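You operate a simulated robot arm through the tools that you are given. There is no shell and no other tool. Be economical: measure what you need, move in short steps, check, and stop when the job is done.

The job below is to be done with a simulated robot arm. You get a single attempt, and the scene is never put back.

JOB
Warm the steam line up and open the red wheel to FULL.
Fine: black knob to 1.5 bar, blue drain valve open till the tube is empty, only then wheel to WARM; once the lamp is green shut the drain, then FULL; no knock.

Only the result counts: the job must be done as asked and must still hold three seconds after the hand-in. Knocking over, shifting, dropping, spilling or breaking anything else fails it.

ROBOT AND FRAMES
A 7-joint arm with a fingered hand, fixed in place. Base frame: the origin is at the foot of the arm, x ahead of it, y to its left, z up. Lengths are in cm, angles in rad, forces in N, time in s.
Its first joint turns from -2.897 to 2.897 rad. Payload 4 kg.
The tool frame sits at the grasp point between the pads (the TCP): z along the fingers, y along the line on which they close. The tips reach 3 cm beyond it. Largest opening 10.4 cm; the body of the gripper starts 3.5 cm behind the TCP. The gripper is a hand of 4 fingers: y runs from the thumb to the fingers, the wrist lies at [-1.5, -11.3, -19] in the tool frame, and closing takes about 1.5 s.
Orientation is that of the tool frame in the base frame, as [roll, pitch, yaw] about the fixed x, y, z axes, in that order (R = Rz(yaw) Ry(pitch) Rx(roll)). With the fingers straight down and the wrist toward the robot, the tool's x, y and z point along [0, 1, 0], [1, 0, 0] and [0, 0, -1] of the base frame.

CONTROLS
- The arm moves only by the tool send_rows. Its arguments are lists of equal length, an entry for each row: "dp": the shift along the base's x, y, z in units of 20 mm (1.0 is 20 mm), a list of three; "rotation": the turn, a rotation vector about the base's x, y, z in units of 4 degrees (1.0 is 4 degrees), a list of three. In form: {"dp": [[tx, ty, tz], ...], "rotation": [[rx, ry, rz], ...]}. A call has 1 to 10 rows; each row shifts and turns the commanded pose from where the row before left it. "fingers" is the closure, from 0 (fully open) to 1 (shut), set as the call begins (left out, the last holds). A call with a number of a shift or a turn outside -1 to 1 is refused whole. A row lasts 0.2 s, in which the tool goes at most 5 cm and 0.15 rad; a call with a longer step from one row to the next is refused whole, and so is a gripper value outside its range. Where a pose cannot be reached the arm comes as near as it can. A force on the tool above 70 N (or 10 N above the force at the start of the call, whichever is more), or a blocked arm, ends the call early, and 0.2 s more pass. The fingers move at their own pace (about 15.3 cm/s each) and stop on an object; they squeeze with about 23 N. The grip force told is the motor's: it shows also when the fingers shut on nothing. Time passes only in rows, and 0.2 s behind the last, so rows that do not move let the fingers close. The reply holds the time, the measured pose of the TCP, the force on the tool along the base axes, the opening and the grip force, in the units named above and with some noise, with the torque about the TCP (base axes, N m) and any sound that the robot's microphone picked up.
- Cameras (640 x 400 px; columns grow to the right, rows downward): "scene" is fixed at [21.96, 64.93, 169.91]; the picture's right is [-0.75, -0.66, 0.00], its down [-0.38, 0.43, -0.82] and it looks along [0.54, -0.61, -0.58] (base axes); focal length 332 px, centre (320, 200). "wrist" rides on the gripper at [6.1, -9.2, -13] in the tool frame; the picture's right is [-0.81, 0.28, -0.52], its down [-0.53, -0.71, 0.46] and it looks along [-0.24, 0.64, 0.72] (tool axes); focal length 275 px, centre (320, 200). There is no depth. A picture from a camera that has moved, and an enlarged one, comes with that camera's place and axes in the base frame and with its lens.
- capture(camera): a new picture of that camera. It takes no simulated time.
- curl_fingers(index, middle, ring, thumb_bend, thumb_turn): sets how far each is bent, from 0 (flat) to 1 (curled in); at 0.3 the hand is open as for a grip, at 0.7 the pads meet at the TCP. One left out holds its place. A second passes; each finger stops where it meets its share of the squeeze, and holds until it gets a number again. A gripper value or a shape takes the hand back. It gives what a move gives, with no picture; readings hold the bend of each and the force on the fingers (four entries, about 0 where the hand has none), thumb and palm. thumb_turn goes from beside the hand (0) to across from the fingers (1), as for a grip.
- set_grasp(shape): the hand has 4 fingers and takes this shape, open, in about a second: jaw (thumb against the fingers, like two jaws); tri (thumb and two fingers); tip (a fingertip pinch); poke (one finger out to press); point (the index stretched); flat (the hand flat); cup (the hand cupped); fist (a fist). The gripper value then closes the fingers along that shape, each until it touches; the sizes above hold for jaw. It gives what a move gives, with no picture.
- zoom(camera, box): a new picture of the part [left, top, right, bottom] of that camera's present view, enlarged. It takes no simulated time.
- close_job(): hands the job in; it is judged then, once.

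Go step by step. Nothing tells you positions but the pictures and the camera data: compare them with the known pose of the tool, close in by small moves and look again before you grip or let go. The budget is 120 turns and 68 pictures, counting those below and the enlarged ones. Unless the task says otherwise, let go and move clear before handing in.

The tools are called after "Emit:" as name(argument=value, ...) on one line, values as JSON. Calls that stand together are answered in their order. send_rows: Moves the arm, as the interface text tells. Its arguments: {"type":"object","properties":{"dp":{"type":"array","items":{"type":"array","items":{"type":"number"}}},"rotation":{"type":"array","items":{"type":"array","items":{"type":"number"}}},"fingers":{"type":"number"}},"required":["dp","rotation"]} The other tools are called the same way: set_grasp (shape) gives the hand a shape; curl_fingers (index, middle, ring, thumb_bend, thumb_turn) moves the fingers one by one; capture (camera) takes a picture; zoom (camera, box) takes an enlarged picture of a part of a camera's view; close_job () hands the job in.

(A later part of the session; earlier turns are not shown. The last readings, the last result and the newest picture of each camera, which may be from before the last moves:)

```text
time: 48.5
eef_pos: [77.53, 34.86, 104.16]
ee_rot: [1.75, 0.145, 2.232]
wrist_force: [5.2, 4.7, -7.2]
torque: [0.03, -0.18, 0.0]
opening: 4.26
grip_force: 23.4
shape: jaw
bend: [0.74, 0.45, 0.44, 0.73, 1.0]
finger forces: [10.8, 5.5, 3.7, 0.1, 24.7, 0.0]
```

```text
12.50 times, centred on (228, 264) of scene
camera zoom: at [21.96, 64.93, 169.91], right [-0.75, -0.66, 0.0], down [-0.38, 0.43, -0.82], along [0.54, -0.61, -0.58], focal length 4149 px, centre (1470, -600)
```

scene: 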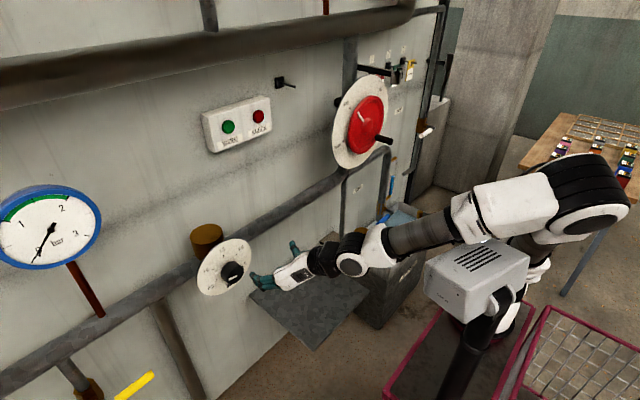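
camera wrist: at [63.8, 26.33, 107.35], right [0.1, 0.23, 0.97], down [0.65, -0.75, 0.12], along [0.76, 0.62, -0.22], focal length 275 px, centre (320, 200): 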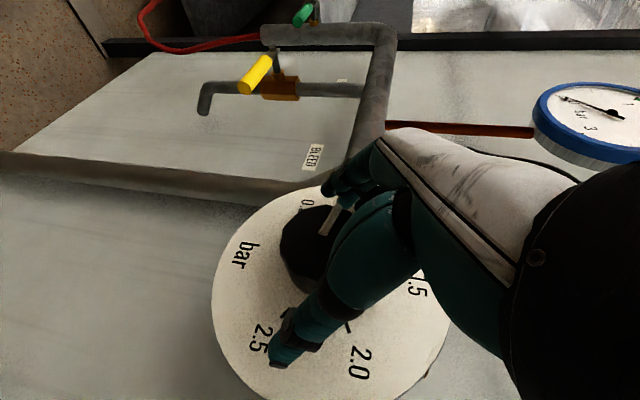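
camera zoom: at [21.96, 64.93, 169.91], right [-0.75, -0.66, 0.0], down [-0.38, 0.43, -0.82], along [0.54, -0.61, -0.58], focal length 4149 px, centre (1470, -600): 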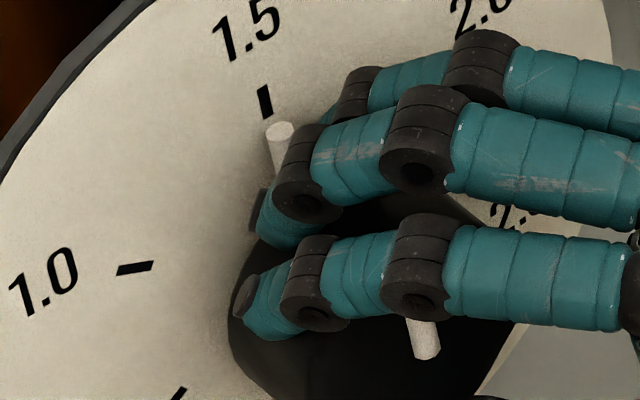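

The stripe is now vertical, at 1.5. Releasing and backing out along the finger direction.

Emit:
send_rows(dp=[[0, 0, 0], [0, 0, 0], [0, 0, 0], [0, 0, 0], [0, 0, 0], [0, 0, 0], [0, 0, 0]], rotation=[[0, 0, 0], [0, 0, 0], [0, 0, 0], [0, 0, 0], [0, 0, 0], [0, 0, 0], [0, 0, 0]], fingers=0)

Emit:
send_rows(dp=[[-0.8, -0.58, 0.2], [-0.8, -0.58, 0.2], [-0.8, -0.58, 0.2], [-0.8, -0.58, 0.2], [-0.8, -0.58, 0.2]], rotation=[[0, 0, 0], [0, 0, 0], [0, 0, 0], [0, 0, 0], [0, 0, 0]])

Emit:
zoom(camera="scene", box=[195, 235, 265, 305])

```text
time: 50.1
eef_pos: [77.55, 35.04, 104.06]
ee_rot: [1.75, 0.146, 2.232]
wrist_force: [-0.7, 0.7, -0.6]
torque: [-0.03, 0.0, 0.0]
opening: 10.35
grip_force: 0.0
shape: jaw
bend: [0.3, 0.3, 0.3, 0.3, 0.98]
finger forces: [0.0, 0.0, 0.0, 0.0, 0.1, 0.0]
```

```text
time: 51.3
eef_pos: [69.51, 29.06, 106.17]
ee_rot: [1.751, 0.146, 2.232]
wrist_force: [0.2, -0.1, 0.4]
torque: [0.03, 0.0, -0.02]
opening: 10.37
grip_force: 0.0
shape: jaw
bend: [0.3, 0.3, 0.3, 0.3, 0.98]
finger forces: [0.1, 0.1, 0.1, 0.1, 0.1, 0.0]
```

```text
5.71 times, centred on (230, 270) of scene
camera zoom: at [21.96, 64.93, 169.91], right [-0.75, -0.66, 0.0], down [-0.38, 0.43, -0.82], along [0.54, -0.61, -0.58], focal length 1897 px, centre (834, -200)
```

zoom: 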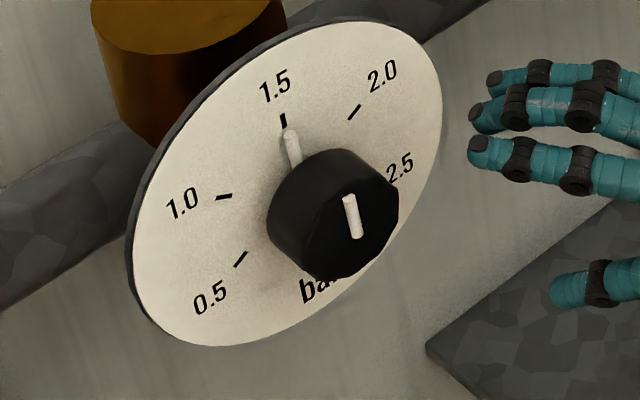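

The knob holds at 1.5 bar. Now I reverse the hand back to fingers-down and travel toward the drain valve on the right.

Emit:
send_rows(dp=[[-0.5, 0, 0.5], [-0.5, 0, 0.5], [-0.3, 0, 0.5], [0, 0, 0.5], [0, 0, 0.5], [0, 0, 0.5], [0, 0, 0.5], [0, 0, 0.5], [0, 0, 0.5], [0, 0, 0.5]], rotation=[[-1, 0, 0], [-1, 0, 0], [-1, 0, 0], [-1, 0, 0], [-1, 0, 0], [-1, 0, 0], [-1, 0, 0], [-1, 0, 0], [-1, 0, 0], [-1, 0, 0]])

Emit:
send_rows(dp=[[0, 0, 0.5], [0, 0, 0.5], [0, 0, 0.5], [0, 0, 0.5], [0, 0, 0.5], [0, 0, 0.5], [0, 0, 0.5], [0, 0, 0.5], [0, 0, 0.5], [0, 0, 0.5]], rotation=[[-1, 0, 0], [-1, 0, 0], [-1, 0, 0], [-1, 0, 0], [-1, 0, 0], [-1, 0, 0], [-1, 0, 0], [-1, 0, 0], [-0.7, 0, 0], [0, 1, 0]])

Emit:
send_rows(dp=[[0, 0, 1], [0, 0, 1], [0, -1, 1], [0, -1, 1], [0, -1, 0], [0, -1, 0], [0, -1, 0], [0, -1, 0], [0, -1, 0], [0, -1, 0]], rotation=[[0, 1, 0], [0, 1, 0], [0, 1, 0], [0, 1, 0], [0, 1, 0], [0, 1, 0], [0, 1, 0], [0, 1, 0], [0, 1, 0], [0, 1, 0]])

Emit:
send_rows(dp=[[0, -1, 0], [0, -1, 0], [0, -1, 0], [0, -1, 0], [0, -1, 0], [0, -1, 0], [0, -1, 0], [0, -1, 0], [0, -1, 0], [0, -1, 0]], rotation=[[0, 1, 0], [0, 0, 0], [0, 0, -1], [0, 0, -1], [0, 0, -1], [0, 0, -1], [0, 0, -1], [0, 0, -1], [0, 0, -1], [0, 0, -1]])

```text
time: 53.5
eef_pos: [66.95, 29.05, 116.11]
ee_rot: [2.274, 0.661, 2.448]
wrist_force: [-0.1, 0.3, 0.5]
torque: [0.01, 0.01, -0.02]
opening: 10.38
grip_force: 0.1
shape: jaw
bend: [0.3, 0.3, 0.3, 0.3, 0.98]
finger forces: [0.0, 0.1, 0.0, 0.0, 0.0, 0.1]
```

```text
time: 55.7
eef_pos: [66.89, 29.13, 126.04]
ee_rot: [3.085, 0.845, 3.044]
wrist_force: [0.6, 0.3, -0.7]
torque: [-0.02, 0.01, 0.01]
opening: 10.4
grip_force: 0.0
shape: jaw
bend: [0.3, 0.3, 0.3, 0.3, 0.98]
finger forces: [0.0, 0.0, 0.1, 0.1, 0.1, 0.0]
```

```text
time: 57.9
eef_pos: [66.98, 13.07, 134.31]
ee_rot: [-3.137, 0.148, 3.075]
wrist_force: [0.3, 0.3, -0.2]
torque: [-0.02, -0.03, 0.03]
opening: 10.36
grip_force: 0.0
shape: jaw
bend: [0.3, 0.3, 0.3, 0.3, 0.98]
finger forces: [0.0, 0.0, 0.1, 0.0, 0.0, 0.0]
```

```text
time: 60.1
eef_pos: [66.93, -7.02, 134.11]
ee_rot: [-3.129, 0.082, 2.518]
wrist_force: [0.1, -0.8, 0.0]
torque: [0.01, 0.0, -0.02]
opening: 10.37
grip_force: 0.1
shape: jaw
bend: [0.3, 0.3, 0.3, 0.3, 0.98]
finger forces: [0.1, 0.1, 0.0, 0.1, 0.0, 0.0]
```

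Emit:
send_rows(dp=[[-0.5, -1, 0], [-0.5, -1, 0], [-0.5, -1, 0], [-0.5, -1, 0], [-0.5, -1, -0.5], [-0.5, -1, -0.5], [-0.5, -1, -0.5], [0, -1, -1], [0, -1, -1], [0, -1, -1]], rotation=[[0, 0, -1], [0, 0, -1], [0, 0, -1], [0, 0, -1], [0, 0, -1], [0, 0, -1], [0, 0, -1], [0, 0, -1], [0, 0, -1], [0, 0, -1]])

Emit:
send_rows(dp=[[0, -1, -1], [0, -1, -1], [0, -1, -1], [0, 0, -1], [0, 0, -1], [0, 0, -1], [0, 0, -1], [0, 0, -1], [0, 0, -1], [0, 0, -1]], rotation=[[0, 0, -1], [0, 0, -1], [0, 0, -1], [0, 0, -0.5], [0, 0, 0], [0, 0, 0], [0, 0, 0], [0, 0, 0], [0, 0, 0], [0, 0, 0]])

Emit:
capture(camera="wrist")

Emit:
capture(camera="scene")

```text
time: 62.3
eef_pos: [60.05, -26.88, 125.01]
ee_rot: [-3.129, 0.08, 1.819]
wrist_force: [-0.3, -0.3, 0.2]
torque: [0.03, 0.0, 0.01]
opening: 10.39
grip_force: 0.1
shape: jaw
bend: [0.3, 0.3, 0.3, 0.3, 0.98]
finger forces: [0.0, 0.1, 0.1, 0.0, 0.0, 0.0]
```

```text
time: 64.5
eef_pos: [60.08, -32.99, 104.98]
ee_rot: [-3.129, 0.079, 1.575]
wrist_force: [-0.7, -0.3, -0.7]
torque: [-0.01, -0.02, 0.03]
opening: 10.38
grip_force: 0.0
shape: jaw
bend: [0.3, 0.3, 0.3, 0.3, 0.98]
finger forces: [0.0, 0.0, 0.0, 0.0, 0.1, 0.1]
```

```text
31 pictures are left
camera wrist: at [51.05, -25.84, 117.72], right [0.28, -0.77, 0.58], down [-0.72, -0.57, -0.4], along [0.64, -0.3, -0.71], focal length 275 px, centre (320, 200)
```

wrist: 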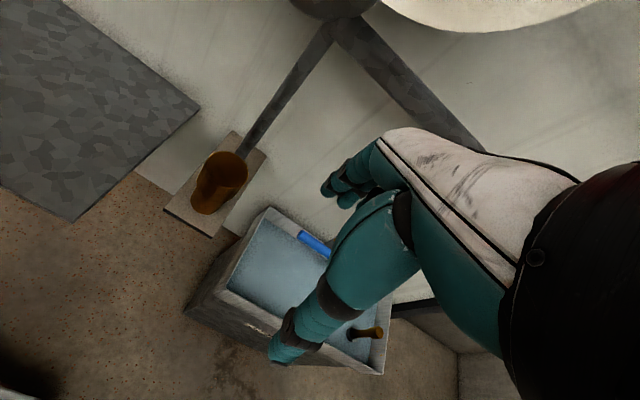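

```text
30 pictures are left
```

scene: 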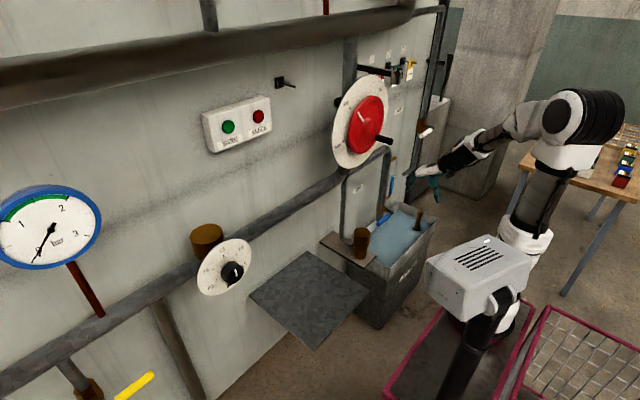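

The lever tip is near (82, -44, 70), with the pivot toward (81, -56, 70). I'll shift right so the hand no longer hides it.

Emit:
send_rows(dp=[[0, -1, 0], [0, -1, 0], [0, -1, 0], [0, -1, 0], [0, -1, 0], [0, -1, 0], [0, -1, 0], [0, -1, 0], [0, -1, 0], [0, -1, 0]], rotation=[[0, 0, 0], [0, 0, 0], [0, 0, 0], [0, 0, 0], [0, 0, 0], [0, 0, 0], [0, 0, 0], [0, 0, 0], [0, 0, 0], [0, 0, 0]])

Emit:
send_rows(dp=[[0, -1, -1], [0, -1, -1], [0, 0, -1], [0, 0, -1], [0, 0, -1]], rotation=[[0, 0, 0], [0, 0, 0], [0, 0, 0], [0, 0, 0], [0, 0, 0]])

Emit:
capture(camera="wrist")

```text
time: 66.7
eef_pos: [60.03, -52.9, 105.19]
ee_rot: [-3.13, 0.08, 1.577]
wrist_force: [0.2, 0.4, 0.3]
torque: [-0.03, 0.01, -0.01]
opening: 10.38
grip_force: 0.0
shape: jaw
bend: [0.3, 0.3, 0.3, 0.3, 0.98]
finger forces: [0.1, 0.0, 0.0, 0.0, 0.1, 0.1]
```

```text
time: 67.9
eef_pos: [59.89, -57.04, 95.13]
ee_rot: [-3.129, 0.079, 1.576]
wrist_force: [-0.1, 0.3, 0.3]
torque: [-0.01, 0.01, -0.04]
opening: 10.37
grip_force: 0.0
shape: jaw
bend: [0.3, 0.3, 0.3, 0.3, 0.98]
finger forces: [0.0, 0.0, 0.0, 0.1, 0.0, 0.0]
```

```text
29 pictures are left
camera wrist: at [50.96, -49.88, 107.74], right [0.28, -0.77, 0.58], down [-0.72, -0.57, -0.4], along [0.64, -0.3, -0.71], focal length 275 px, centre (320, 200)
```

wrist: 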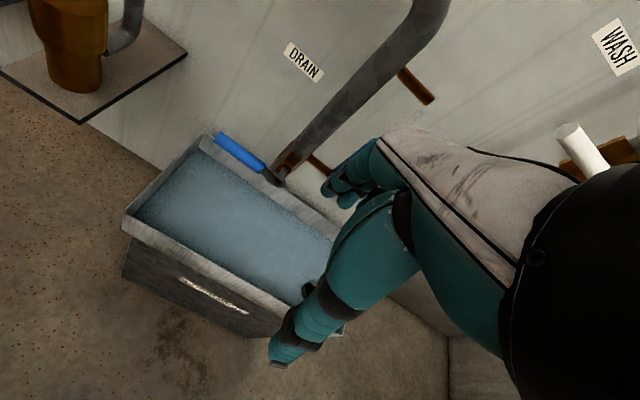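

Emit:
zoom(camera="wrist", box=[190, 60, 450, 230])

Emit:
zoom(camera="scene", box=[365, 150, 415, 250])

```text
2.35 times, centred on (320, 145) of wrist
camera zoom: at [50.96, -49.88, 107.74], right [0.28, -0.77, 0.58], down [-0.72, -0.57, -0.4], along [0.64, -0.3, -0.71], focal length 648 px, centre (320, 329)
```

zoom: 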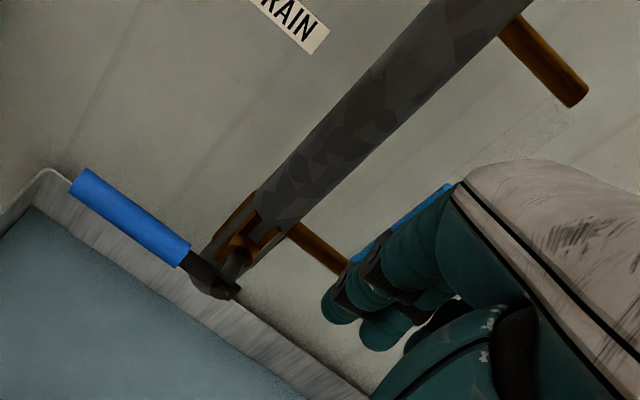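

```text
4.00 times, centred on (390, 200) of scene
camera zoom: at [21.96, 64.93, 169.91], right [-0.75, -0.66, 0.0], down [-0.38, 0.43, -0.82], along [0.54, -0.61, -0.58], focal length 1328 px, centre (40, 200)
```

zoom: 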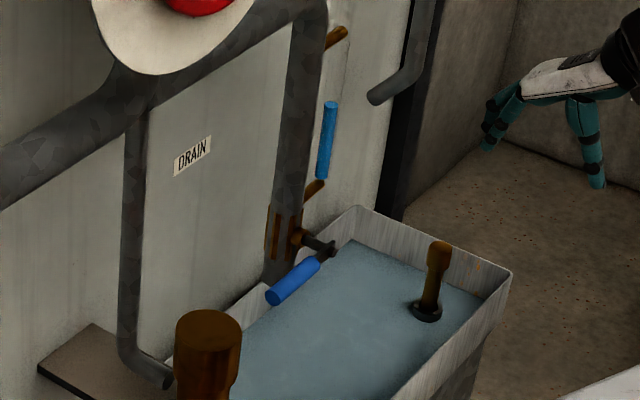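

The wall is far behind (x≈97.6), the lever lies along +y from the pivot (81.5, -57, 70) to its tip (82, -45, 70), and the tank rim is at z≈66. I'll tilt the hand 30° forward, half close it, and come at the blue grip from above.

Emit:
send_rows(dp=[[0.8, 0.8, -0.3], [0.8, 0.8, -0.3], [0.8, 0.8, -0.3], [0.8, 0.8, -0.3], [0.8, 0.8, -0.3], [0.8, 0.4, -0.3], [0.4, 0, -0.3], [0, 0, -0.3], [0, 0, 0]], rotation=[[0.6, -1, 0], [0.55, -1, 0], [0, -1, 0], [0, -1, 0], [0, -1, 0], [0, -1, 0], [0, -1, 0], [0, -0.5, 0], [0, 0, 0]], fingers=0.35)

Emit:
capture(camera="wrist")

```text
time: 69.9
eef_pos: [70.37, -48.21, 90.39]
ee_rot: [2.63, -0.002, 1.572]
wrist_force: [-0.9, -0.3, -0.2]
torque: [0.02, -0.03, 0.0]
opening: 6.78
grip_force: 0.1
shape: jaw
bend: [0.28, 0.39, 0.35, 0.62, 1.0]
finger forces: [0.0, 0.0, 0.0, 0.0, 0.1, 0.1]
```

```text
26 pictures are left
camera wrist: at [56.03, -42.03, 97.25], right [-0.01, -0.81, 0.59], down [-0.4, -0.53, -0.75], along [0.92, -0.24, -0.32], focal length 275 px, centre (320, 200)
```

wrist: 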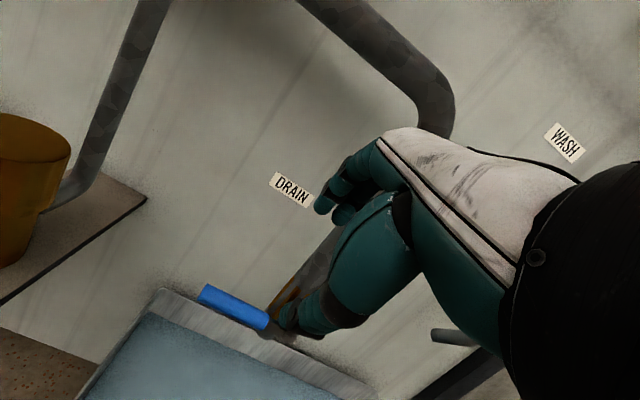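

The blue grip spans y -45 to -53 at x≈82.2, z≈70, and lies along my finger direction. Descending most of the way.

Emit:
send_rows(dp=[[0.58, -0.05, -1], [0.58, -0.05, -1], [0.58, -0.05, -1], [0.58, -0.05, -1], [0.58, -0.05, -1], [0.58, -0.05, -1], [0.58, -0.05, -1]], rotation=[[0, 0, 0], [0, 0, 0], [0, 0, 0], [0, 0, 0], [0, 0, 0], [0, 0, 0], [0, 0, 0]])

Emit:
zoom(camera="wrist", box=[200, 100, 440, 400])

Emit:
zoom(camera="scene", box=[350, 160, 430, 260])

```text
time: 71.5
eef_pos: [78.4, -48.78, 76.37]
ee_rot: [2.63, 0.0, 1.571]
wrist_force: [0.0, 0.0, -0.8]
torque: [0.0, 0.02, -0.03]
opening: 6.77
grip_force: 0.0
shape: jaw
bend: [0.28, 0.39, 0.35, 0.62, 1.0]
finger forces: [0.1, 0.1, 0.1, 0.0, 0.0, 0.0]
```

```text
1.33 times, centred on (320, 250) of wrist
camera zoom: at [64.12, -42.69, 83.2], right [-0.01, -0.81, 0.59], down [-0.4, -0.53, -0.75], along [0.92, -0.24, -0.32], focal length 367 px, centre (320, 133)
```

zoom: 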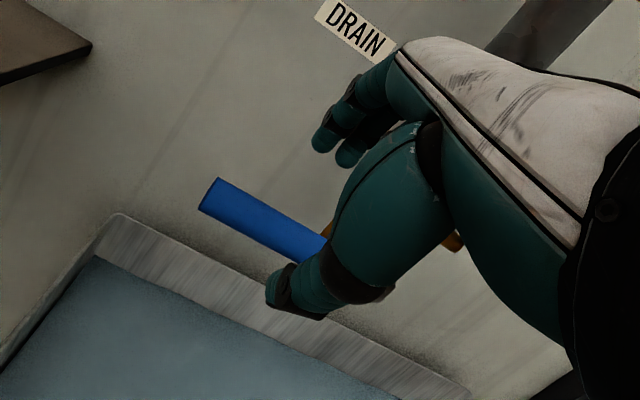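

```text
4.00 times, centred on (390, 210) of scene
camera zoom: at [21.96, 64.93, 169.91], right [-0.75, -0.66, 0.0], down [-0.38, 0.43, -0.82], along [0.54, -0.61, -0.58], focal length 1328 px, centre (40, 160)
```

zoom: 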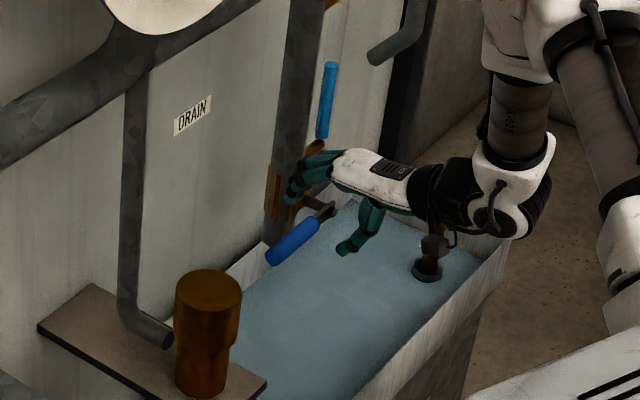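

The hand is lined up with the blue grip. Going down the last 6 cm and closing.

Emit:
send_rows(dp=[[0.6, 0, -0.97], [0.6, 0, -0.97], [0.6, 0, -0.97]], rotation=[[0, 0, 0], [0, 0, 0], [0, 0, 0]])

Emit:
send_rows(dp=[[0, 0, 0], [0, 0, 0], [0, 0, 0], [0, 0, 0], [0, 0, 0], [0, 0, 0], [0, 0, 0]], rotation=[[0, 0, 0], [0, 0, 0], [0, 0, 0], [0, 0, 0], [0, 0, 0], [0, 0, 0], [0, 0, 0]], fingers=1.0)

Emit:
capture(camera="wrist")

```text
time: 72.3
eef_pos: [82.27, -48.99, 70.48]
ee_rot: [2.628, 0.0, 1.571]
wrist_force: [0.2, -0.4, 0.6]
torque: [-0.01, -0.02, -0.02]
opening: 6.8
grip_force: 0.0
shape: jaw
bend: [0.28, 0.39, 0.35, 0.62, 1.0]
finger forces: [0.0, 0.1, 0.1, 0.0, 0.0, 0.0]
```

```text
time: 73.9
eef_pos: [82.21, -48.97, 70.59]
ee_rot: [2.631, 0.0, 1.571]
wrist_force: [2.0, 0.3, -1.1]
torque: [0.03, -0.04, 0.07]
opening: 0.94
grip_force: 23.3
shape: jaw
bend: [0.72, 0.71, 0.7, 0.77, 1.0]
finger forces: [11.1, 3.0, 2.1, 0.0, 17.1, 0.0]
```

```text
23 pictures are left
camera wrist: at [67.87, -42.75, 77.48], right [-0.01, -0.81, 0.59], down [-0.4, -0.53, -0.75], along [0.92, -0.24, -0.32], focal length 275 px, centre (320, 200)
```

wrist: 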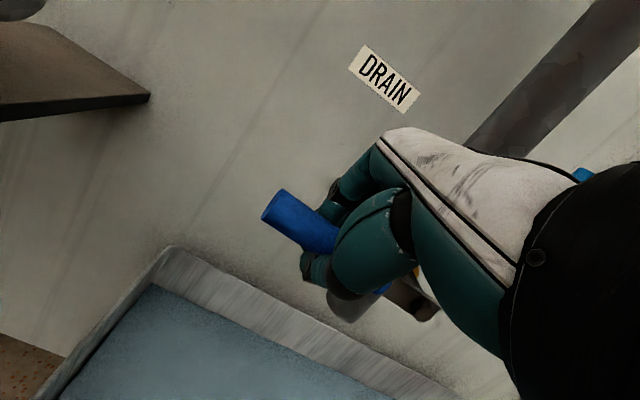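

The lever is between thumb and fingers. Lifting along its arc, with the hand following part of the rotation.

Emit:
send_rows(dp=[[0, -0.06, 0.69], [0, -0.18, 0.67], [0, -0.3, 0.63], [0, -0.4, 0.57], [0, -0.5, 0.5]], rotation=[[1, 0, 0], [1, 0, 0], [1, 0, 0], [1, 0, 0], [1, 0, 0]])

Emit:
zoom(camera="scene", box=[350, 160, 430, 260])

```text
time: 75.1
eef_pos: [82.2, -51.61, 76.62]
ee_rot: [2.629, -0.351, 1.572]
wrist_force: [7.6, 4.9, -7.2]
torque: [0.37, 0.01, 0.13]
opening: 0.89
grip_force: 23.3
shape: jaw
bend: [0.72, 0.7, 0.7, 0.79, 1.0]
finger forces: [9.3, 5.8, 5.7, 0.0, 14.5, 0.1]
```

```text
4.00 times, centred on (390, 210) of scene
camera zoom: at [21.96, 64.93, 169.91], right [-0.75, -0.66, 0.0], down [-0.38, 0.43, -0.82], along [0.54, -0.61, -0.58], focal length 1328 px, centre (40, 160)
```

zoom: 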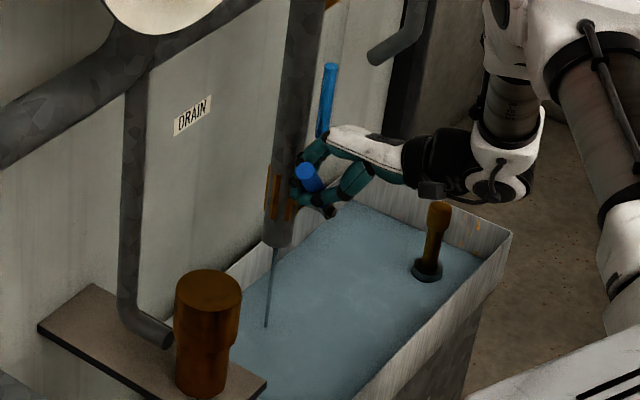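

The drain is flowing. Continuing to fully open.

Emit:
send_rows(dp=[[0, -0.57, 0.4], [0, -0.63, 0.3], [0, -0.67, 0.18], [0, -0.65, 0.06], [0, 0, 0]], rotation=[[1, 0, 0], [1, 0, 0], [1, 0, 0], [1, 0, 0], [0, 0, 0]])

Emit:
zoom(camera="scene", box=[350, 160, 430, 260])

```text
time: 76.3
eef_pos: [82.3, -56.74, 78.55]
ee_rot: [2.633, -0.629, 1.569]
wrist_force: [14.8, 7.5, -5.6]
torque: [0.63, 0.16, 0.02]
opening: 0.91
grip_force: 23.1
shape: jaw
bend: [0.72, 0.7, 0.7, 0.79, 0.99]
finger forces: [19.2, 8.0, 2.1, 0.1, 20.0, 0.0]
```

```text
4.00 times, centred on (390, 210) of scene
camera zoom: at [21.96, 64.93, 169.91], right [-0.75, -0.66, 0.0], down [-0.38, 0.43, -0.82], along [0.54, -0.61, -0.58], focal length 1328 px, centre (40, 160)
```

zoom: 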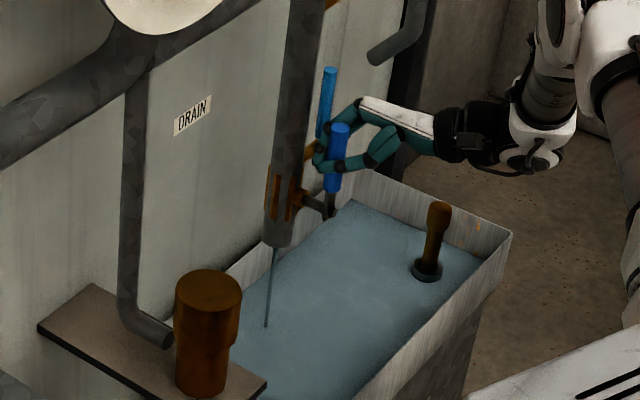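

The lever is vertical and the tube level is dropping. I'll open the fingers a little and back out along the finger direction.

Emit:
send_rows(dp=[[0, 0, 0], [0, 0, 0], [0, 0, 0], [0, 0, 0], [0, 0, 0]], rotation=[[0, 0, 0], [0, 0, 0], [0, 0, 0], [0, 0, 0], [0, 0, 0]], fingers=0.5)

Emit:
send_rows(dp=[[-0.5, -0.5, 0.7], [-0.5, -0.5, 0.7], [-0.5, -0.5, 0.7], [-0.5, -0.4, 0.7], [-0.8, 0, 0.7], [-0.8, 0, 0.7], [-0.8, 0, 0.7], [-0.8, 0, 0.7]], rotation=[[0, 0, 0], [0, 0, 0], [0, 0, 0], [0, 0, 0], [-1, 0, 0], [-1, 0, 0], [-1, 0, 0], [-1, 0, 0]])

Emit:
zoom(camera="scene", box=[350, 150, 430, 250])

```text
time: 77.5
eef_pos: [82.12, -56.7, 78.53]
ee_rot: [2.63, -0.628, 1.569]
wrist_force: [-2.4, -3.1, 0.9]
torque: [-0.01, -0.04, -0.2]
opening: 5.14
grip_force: 0.1
shape: jaw
bend: [0.74, 0.45, 0.41, 0.7, 1.0]
finger forces: [0.0, 3.7, 0.0, 0.0, 0.0, 0.0]
```

```text
time: 79.3
eef_pos: [71.84, -60.62, 89.91]
ee_rot: [2.631, -0.35, 1.572]
wrist_force: [0.2, 0.7, 0.1]
torque: [0.02, -0.04, -0.01]
opening: 5.14
grip_force: 0.0
shape: jaw
bend: [0.74, 0.45, 0.41, 0.7, 1.0]
finger forces: [0.0, 0.0, 0.0, 0.0, 0.0, 0.1]
```

```text
4.00 times, centred on (390, 200) of scene
camera zoom: at [21.96, 64.93, 169.91], right [-0.75, -0.66, 0.0], down [-0.38, 0.43, -0.82], along [0.54, -0.61, -0.58], focal length 1328 px, centre (40, 200)
```

zoom: 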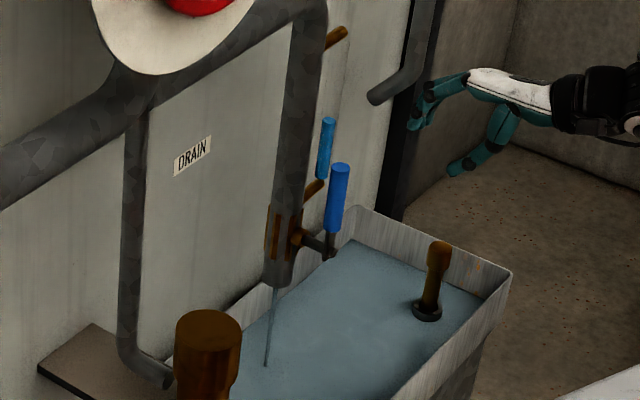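

Draining well, about 20 s more by the look of it. Meanwhile I turn the hand to fingers-forward with palm left, backing away from the wall, ready for the wheel handle.

Emit:
send_rows(dp=[[-1, 0, 0.5], [-1, 0.3, 0.5], [-1, 0.3, 0.5], [-1, 0.3, 0.5], [-1, 0.3, 0.5], [-1, 0.3, 0.5], [-0.5, 0.3, 0.5], [0, 0.3, 0.5], [0, 0.3, 0.5], [0, 0.3, 0.5]], rotation=[[-1, 0, 0], [-1, 0, 0], [-1, 0, 0], [-1, 0, 0], [-1, 0, 0], [-1, -0.577, 0.577], [-1, -0.577, 0.577], [-1, -0.577, 0.577], [-1, -0.577, 0.577], [-1, -0.577, 0.577]], fingers=0)

Emit:
send_rows(dp=[[0, 0.5, 0.5], [0, 0.5, 0.5], [0, 0.5, 0.5], [0, 0.5, 0.5], [0, 0.5, 0], [0, 0.5, 0], [0, 0.5, 0], [0, 0.5, 0], [0, 0.5, 0], [0, 0.5, 0]], rotation=[[-1, -0.577, 0.577], [-1, -0.577, 0.577], [-1, -0.577, 0.577], [-1, -0.577, 0.577], [-1, -0.577, 0.577], [-1, -0.577, 0.577], [-1, -0.577, 0.577], [-1, -0.577, 0.577], [-1, -0.577, 0.577], [-1, -0.577, 0.577]])

Emit:
send_rows(dp=[[0, 0, 0], [0, 0, 0], [0, 0, 0], [0, 0, 0], [0, 0, 0]], rotation=[[-1, -0.577, 0.577], [-1, -0.577, 0.577], [-1, -0.577, 0.577], [-1, -0.577, 0.577], [-1, -0.577, 0.577]])

Emit:
capture(camera="wrist")

Emit:
capture(camera="scene")

```text
time: 81.5
eef_pos: [58.6, -55.27, 99.76]
ee_rot: [2.457, 0.365, 1.745]
wrist_force: [-0.7, 0.4, -0.3]
torque: [-0.02, 0.02, -0.01]
opening: 10.39
grip_force: 0.0
shape: jaw
bend: [0.3, 0.3, 0.3, 0.3, 0.98]
finger forces: [0.0, 0.0, 0.0, 0.0, 0.0, 0.0]
```

```text
time: 83.7
eef_pos: [73.79, -57.11, 117.18]
ee_rot: [2.239, 1.003, 1.96]
wrist_force: [0.1, -0.1, -0.4]
torque: [0.01, -0.02, 0.0]
opening: 10.4
grip_force: 0.1
shape: jaw
bend: [0.3, 0.3, 0.3, 0.3, 0.98]
finger forces: [0.0, 0.0, 0.0, 0.1, 0.1, 0.0]
out of reach, approached as far as the arm can: row 1, 2, 3, 4, 5, 6, 7, 8, 9, 10
```

```text
time: 84.9
eef_pos: [81.22, -63.26, 124.05]
ee_rot: [2.144, 1.408, 2.074]
wrist_force: [0.6, 0.1, -0.6]
torque: [0.02, 0.01, 0.0]
opening: 10.38
grip_force: 0.0
shape: jaw
bend: [0.3, 0.3, 0.3, 0.3, 0.98]
finger forces: [0.0, 0.0, 0.0, 0.0, 0.0, 0.0]
out of reach, approached as far as the arm can: row 1, 2, 3, 4, 5
```

```text
19 pictures are left
camera wrist: at [67.19, -70.55, 117.89], right [-0.43, 0.19, 0.88], down [0.44, -0.81, 0.39], along [0.79, 0.56, 0.26], focal length 275 px, centre (320, 200)
```

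wrist: 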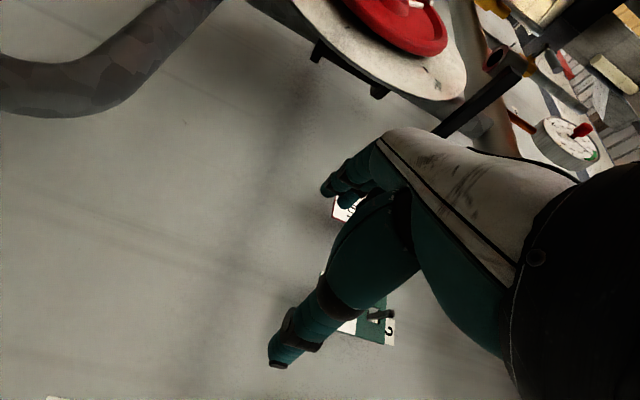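

```text
18 pictures are left
```

scene: 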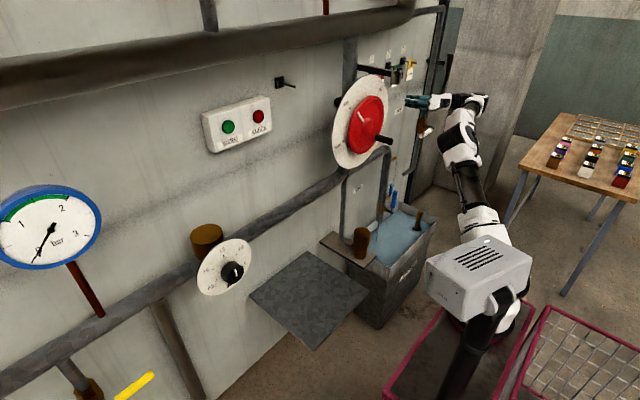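

The arm couldn't follow that orientation and drifted right. I reverse the last rotations to bring it back along the same path.

Emit:
send_rows(dp=[[0, 0, 0], [0, 0, 0], [0, 0, 0], [0, 0, 0], [0, 0, 0], [0, 0, 0], [0, 0, 0], [0, 0, 0], [0, 0, 0], [0, 0, 0]], rotation=[[1, 0.577, -0.577], [1, 0.577, -0.577], [1, 0.577, -0.577], [1, 0.577, -0.577], [1, 0.577, -0.577], [1, 0.577, -0.577], [1, 0.577, -0.577], [1, 0.577, -0.577], [1, 0.577, -0.577], [1, 0.577, -0.577]])

```text
time: 87.1
eef_pos: [81.05, -63.29, 123.9]
ee_rot: [2.347, 0.612, 1.835]
wrist_force: [0.4, -0.1, -0.3]
torque: [0.0, 0.01, -0.03]
opening: 10.4
grip_force: 0.1
shape: jaw
bend: [0.3, 0.3, 0.3, 0.3, 0.98]
finger forces: [0.0, 0.1, 0.1, 0.0, 0.0, 0.0]
```

Emit:
send_rows(dp=[[-1, 0.5, -0.3], [-1, 0.5, -0.3], [-1, 0.5, -0.3], [-1, 0.5, 0], [-1, 0.5, 0], [-1, 0.5, 0], [-1, 0.5, 0], [-1, 0.5, 0], [-1, 0.5, 0], [-1, 0.5, 0]], rotation=[[1, 0.577, -0.577], [1, 0.577, -0.577], [1, 0.577, -0.577], [1, 0.577, -0.577], [1, 0.577, -0.577], [1, 0.577, -0.577], [1, 0.577, -0.577], [1, 0.577, -0.577], [1, 0.577, -0.577], [1, 0.577, -0.577]])

Emit:
send_rows(dp=[[0, 1, 0.5], [0, 1, 0.5], [0, 1, 0.5], [0, 1, 0.5], [0, 1, 0.5], [0, 1, 0.5], [0, 1, 0.5], [0, 1, 0.5], [0, 1, 0.5], [0, 1, 0.5]], rotation=[[0, 1, 0], [0, 1, 0], [0, 1, 0], [0, 1, 0], [0, 1, 0], [0, 1, 0], [0, 1, 0], [0, 0.5, 0], [0, 0, 0], [0, 0, 0]])

Emit:
zoom(camera="scene", box=[350, 150, 430, 250])

```text
time: 89.3
eef_pos: [61.22, -53.19, 122.21]
ee_rot: [2.686, -0.122, 1.493]
wrist_force: [-0.2, -0.5, -0.2]
torque: [0.04, 0.02, 0.01]
opening: 10.41
grip_force: 0.1
shape: jaw
bend: [0.3, 0.3, 0.3, 0.3, 0.98]
finger forces: [0.0, 0.0, 0.0, 0.0, 0.0, 0.0]
```

```text
time: 91.5
eef_pos: [61.39, -33.26, 132.23]
ee_rot: [-3.078, -0.07, 1.446]
wrist_force: [0.4, 0.0, 0.1]
torque: [0.01, 0.02, 0.03]
opening: 10.36
grip_force: 0.1
shape: jaw
bend: [0.3, 0.3, 0.3, 0.3, 0.98]
finger forces: [0.0, 0.0, 0.1, 0.0, 0.0, 0.1]
```

```text
4.00 times, centred on (390, 200) of scene
camera zoom: at [21.96, 64.93, 169.91], right [-0.75, -0.66, 0.0], down [-0.38, 0.43, -0.82], along [0.54, -0.61, -0.58], focal length 1328 px, centre (40, 200)
```

zoom: 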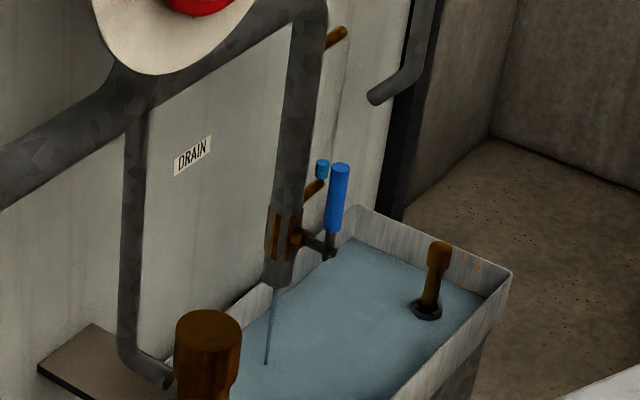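

The tube is nearly empty. Now yaw the hand 90° toward palm-left and pitch it about 50° forward, in front of the wheel.

Emit:
send_rows(dp=[[0, 0.5, 0], [0, 0.5, 0], [0, 0.5, 0], [0, 0.5, 0], [0, 0, 0], [0, 0, 0], [0, 0, 0], [0, 0, 0], [0, 0, 0], [0, 0, 0]], rotation=[[0, 0, 1], [0, 0, 1], [0, 0, 1], [0, 0, 1], [0, 0, 1], [0, 0, 1], [0, 0, 1], [0, 0, 1], [0, 0, 1], [0, 0, 1]])

Emit:
send_rows(dp=[[0, 0, 0], [0, 0, 0], [0, 0, 0], [0, 0, 0], [0, 0, 0], [0, 0, 0], [0, 0, 0], [0, 0, 0], [0, 0, 0], [0, 0, 0]], rotation=[[0, 0, 1], [0, 0, 1], [0, 0, 1], [0, 0, 1], [0, 0, 1], [0, 0, 1], [0, 0, 1], [0, 0, 1], [0, 0, 1], [0, 0, 1]])

Emit:
send_rows(dp=[[0, 0, -0.5], [0, 0, -0.5], [0, 0, -0.5], [0, 0, -0.5], [0, 0, 0], [0, 0, 0], [0, 0, 0], [0, 0, 0], [0, 0, 0], [0, 0, 0]], rotation=[[0, 0, 1], [0, 0, 1], [0, 0, 1], [0, 0, 1], [0, -1, 0], [0, -1, 0], [0, -1, 0], [0, -1, 0], [0, -1, 0], [0, -1, 0]])

Emit:
capture(camera="scene")

```text
time: 93.7
eef_pos: [61.19, -29.21, 132.2]
ee_rot: [-3.077, -0.067, 2.147]
wrist_force: [-0.6, 0.6, -0.3]
torque: [0.02, 0.0, -0.04]
opening: 10.39
grip_force: 0.1
shape: jaw
bend: [0.3, 0.3, 0.3, 0.3, 0.98]
finger forces: [0.0, 0.0, 0.1, 0.0, 0.0, 0.0]
```

```text
time: 95.9
eef_pos: [61.14, -29.29, 132.16]
ee_rot: [-3.076, -0.07, 2.843]
wrist_force: [-0.2, -0.5, -0.8]
torque: [0.0, -0.03, 0.0]
opening: 10.4
grip_force: 0.1
shape: jaw
bend: [0.3, 0.3, 0.3, 0.3, 0.98]
finger forces: [0.0, 0.0, 0.0, 0.0, 0.0, 0.0]
```

```text
time: 98.1
eef_pos: [61.19, -29.12, 128.25]
ee_rot: [-3.086, 0.35, 3.12]
wrist_force: [-0.8, -0.1, -0.6]
torque: [0.02, 0.01, -0.01]
opening: 10.37
grip_force: 0.2
shape: jaw
bend: [0.3, 0.3, 0.3, 0.3, 0.98]
finger forces: [0.0, 0.1, 0.0, 0.1, 0.0, 0.1]
```

```text
16 pictures are left
```

scene: 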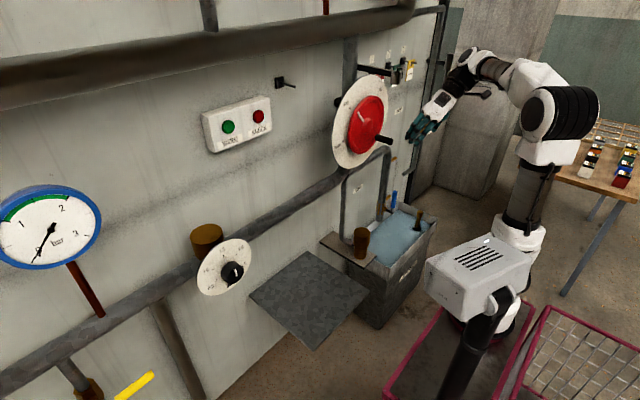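

Elbow high, hand free. Continuing the pitch forward and moving down to handle height.

Emit:
send_rows(dp=[[0, -0.15, -0.45], [0, -0.15, -0.45], [0, -0.15, -0.45], [0, -0.15, -0.45], [0, -0.15, -0.45], [0, -0.15, -0.45], [0, -0.15, -0.45], [0, -0.15, -0.45], [0, -0.15, -0.45], [0, -0.15, -0.45]], rotation=[[-0.3, -1, 0], [-0.3, -1, 0], [-0.3, -1, 0], [0, -1, 0], [0, -1, 0], [0, -1, 0], [0, -1, 0], [0, -1, 0], [0, -1, 0], [0, -1, 0]])

Emit:
capture(camera="wrist")

Emit:
zoom(camera="scene", box=[320, 50, 440, 210])

```text
time: 100.3
eef_pos: [61.09, -31.79, 120.16]
ee_rot: [-3.007, 1.05, -3.125]
wrist_force: [-0.8, 1.3, 0.0]
torque: [0.01, -0.01, -0.02]
opening: 10.39
grip_force: 0.1
shape: jaw
bend: [0.3, 0.3, 0.3, 0.3, 0.98]
finger forces: [0.1, 0.0, 0.0, 0.0, 0.0, 0.0]
out of reach, approached as far as the arm can: row 8
```

```text
15 pictures are left
camera wrist: at [46.0, -39.37, 121.89], right [-0.01, 0.34, 0.94], down [0.59, -0.76, 0.28], along [0.81, 0.55, -0.19], focal length 275 px, centre (320, 200)
```

wrist: 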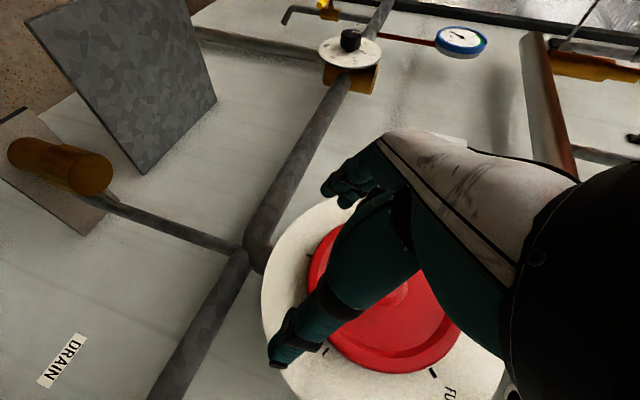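

```text
2.50 times, centred on (380, 130) of scene
camera zoom: at [21.96, 64.93, 169.91], right [-0.75, -0.66, 0.0], down [-0.38, 0.43, -0.82], along [0.54, -0.61, -0.58], focal length 830 px, centre (170, 375)
```

zoom: 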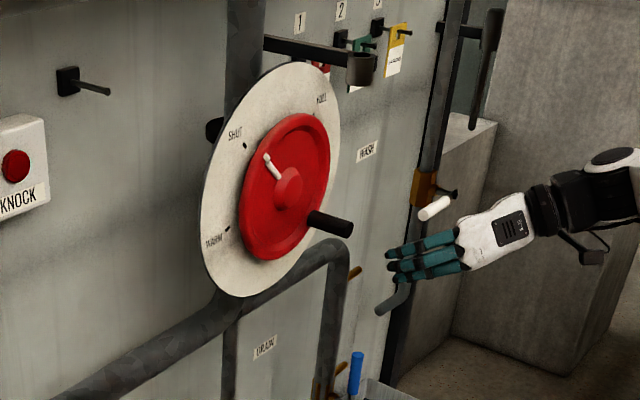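

The wheel handle refines to x 73–79 at (y≈-30, z≈120.3), about 7.4 cm from the hub axis. I approach it straight along x with the open hand.

Emit:
send_rows(dp=[[1, 0.2, 0], [1, 0.2, 0], [1, 0.2, 0], [1, 0.2, 0], [1, 0.1, 0]], rotation=[[0, 0, 0], [0, 0, 0], [0, 0, 0], [0, 0, 0], [0, 0, 0]])

Emit:
zoom(camera="scene", box=[350, 90, 430, 210])

Emit:
capture(camera="wrist")

```text
time: 101.5
eef_pos: [70.94, -30.17, 120.14]
ee_rot: [-3.012, 1.05, -3.13]
wrist_force: [0.8, -0.3, 0.6]
torque: [0.0, 0.03, 0.03]
opening: 10.37
grip_force: 0.0
shape: jaw
bend: [0.3, 0.3, 0.3, 0.3, 0.98]
finger forces: [0.0, 0.0, 0.0, 0.0, 0.0, 0.0]
```

```text
3.33 times, centred on (390, 150) of scene
camera zoom: at [21.96, 64.93, 169.91], right [-0.75, -0.66, 0.0], down [-0.38, 0.43, -0.82], along [0.54, -0.61, -0.58], focal length 1106 px, centre (87, 367)
```

zoom: 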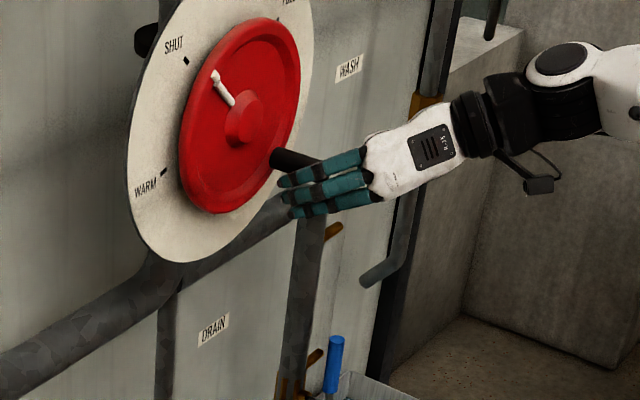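

```text
12 pictures are left
camera wrist: at [55.93, -37.68, 121.86], right [-0.01, 0.34, 0.94], down [0.59, -0.76, 0.28], along [0.81, 0.55, -0.19], focal length 275 px, centre (320, 200)
```

wrist: 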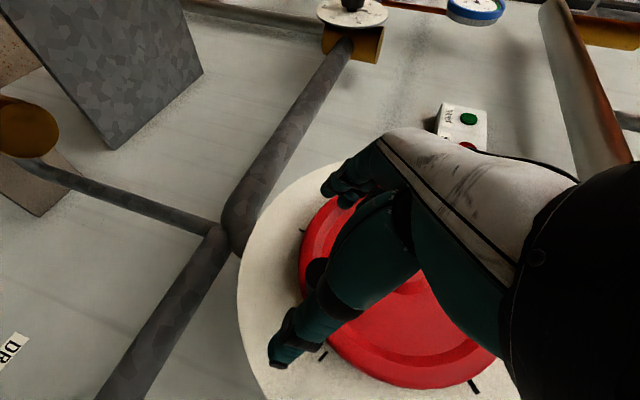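

The tube shows no blue, so it is empty. The handle sits between thumb and fingers; moving in 4.5 cm and closing.

Emit:
send_rows(dp=[[0.75, -0.1, 0], [0.75, -0.1, 0], [0.75, -0.1, 0.1]], rotation=[[0, 0, 0], [0, 0, 0], [0, 0, 0]])

Emit:
send_rows(dp=[[0, 0, 0], [0, 0, 0], [0, 0, 0], [0, 0, 0], [0, 0, 0], [0, 0, 0], [0, 0, 0], [0, 0, 0]], rotation=[[0, 0, 0], [0, 0, 0], [0, 0, 0], [0, 0, 0], [0, 0, 0], [0, 0, 0], [0, 0, 0], [0, 0, 0]], fingers=1.0)

Emit:
zoom(camera="scene", box=[325, 60, 425, 230])

```text
time: 102.3
eef_pos: [75.51, -30.6, 120.36]
ee_rot: [-3.014, 1.048, -3.133]
wrist_force: [-1.0, 0.4, -0.2]
torque: [-0.02, 0.01, -0.01]
opening: 10.39
grip_force: 0.0
shape: jaw
bend: [0.3, 0.3, 0.3, 0.3, 0.98]
finger forces: [0.0, 0.0, 0.0, 0.0, 0.0, 0.1]
```

```text
time: 104.1
eef_pos: [75.62, -30.7, 120.36]
ee_rot: [-3.007, 1.049, -3.126]
wrist_force: [3.0, -3.5, -4.7]
torque: [0.02, 0.06, 0.03]
opening: 1.53
grip_force: 23.2
shape: jaw
bend: [0.71, 0.61, 0.7, 0.74, 1.0]
finger forces: [10.4, 6.9, 0.0, 0.0, 20.1, 0.0]
```

```text
2.35 times, centred on (375, 145) of scene
camera zoom: at [21.96, 64.93, 169.91], right [-0.75, -0.66, 0.0], down [-0.38, 0.43, -0.82], along [0.54, -0.61, -0.58], focal length 781 px, centre (191, 329)
```

zoom: 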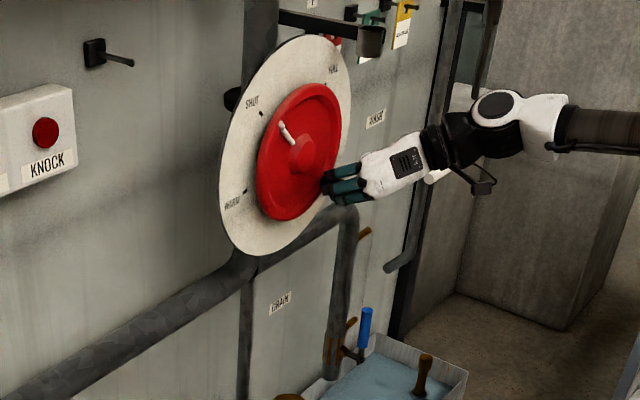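

Gripped; drain open and tube empty, so the wheel may now turn to WARM, 60° counter-clockwise. First half of the arc now.

Emit:
send_rows(dp=[[0, -0.265, 0.315], [0, -0.23, 0.335], [0, -0.19, 0.36], [0, -0.155, 0.38], [0, -0.11, 0.395]], rotation=[[0, 0, 0], [0, 0, 0], [0, 0, 0], [0, 0, 0], [0, 0, 0]])

Emit:
send_rows(dp=[[0, -0.07, 0.4], [0, -0.03, 0.405], [0, 0.015, 0.41], [0, 0.055, 0.405], [0, 0, 0]], rotation=[[0, 0, 0], [0, 0, 0], [0, 0, 0], [0, 0, 0], [0, 0, 0]])

Emit:
zoom(camera="scene", box=[330, 70, 405, 170])

```text
time: 105.3
eef_pos: [75.49, -32.74, 123.87]
ee_rot: [-3.01, 1.05, -3.132]
wrist_force: [-2.0, -20.5, -16.9]
torque: [-0.45, 0.21, -0.48]
opening: 1.57
grip_force: 22.6
shape: jaw
bend: [0.71, 0.61, 0.7, 0.74, 1.0]
finger forces: [22.8, 5.5, 3.0, 0.0, 24.3, 0.0]
```

```text
time: 106.5
eef_pos: [75.39, -32.87, 127.19]
ee_rot: [-3.016, 1.049, -3.134]
wrist_force: [-7.2, -28.5, -4.5]
torque: [-0.43, -0.1, -0.84]
opening: 1.63
grip_force: 22.8
shape: jaw
bend: [0.71, 0.63, 0.7, 0.74, 1.0]
finger forces: [20.3, 3.8, 2.4, 0.0, 30.1, 0.0]
```

```text
4.00 times, centred on (368, 120) of scene
camera zoom: at [21.96, 64.93, 169.91], right [-0.75, -0.66, 0.0], down [-0.38, 0.43, -0.82], along [0.54, -0.61, -0.58], focal length 1328 px, centre (130, 520)
```

zoom: 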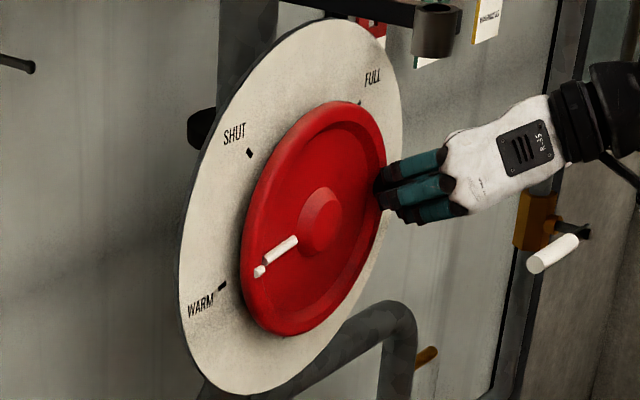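

The pointer is about 4° short of WARM. Nudging the remaining bit, then a look at wheel and lamp together.

Emit:
send_rows(dp=[[0, -0.05, 0.15], [0, 0, 0.13], [0, 0, 0]], rotation=[[0, 0, 0], [0, 0, 0], [0, 0, 0]])

Emit:
zoom(camera="scene", box=[200, 60, 410, 190])

```text
time: 107.3
eef_pos: [75.44, -32.91, 127.72]
ee_rot: [-3.011, 1.049, -3.128]
wrist_force: [-6.5, -17.8, -6.1]
torque: [-0.38, -0.11, -0.59]
opening: 1.62
grip_force: 23.4
shape: jaw
bend: [0.71, 0.63, 0.7, 0.74, 1.0]
finger forces: [20.6, 5.3, 4.7, 0.1, 26.6, 0.1]
```

```text
3.05 times, centred on (305, 125) of scene
camera zoom: at [21.96, 64.93, 169.91], right [-0.75, -0.66, 0.0], down [-0.38, 0.43, -0.82], along [0.54, -0.61, -0.58], focal length 1012 px, centre (366, 429)
```

zoom: 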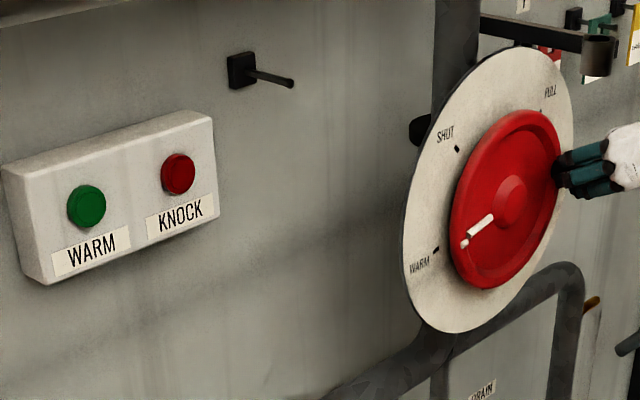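

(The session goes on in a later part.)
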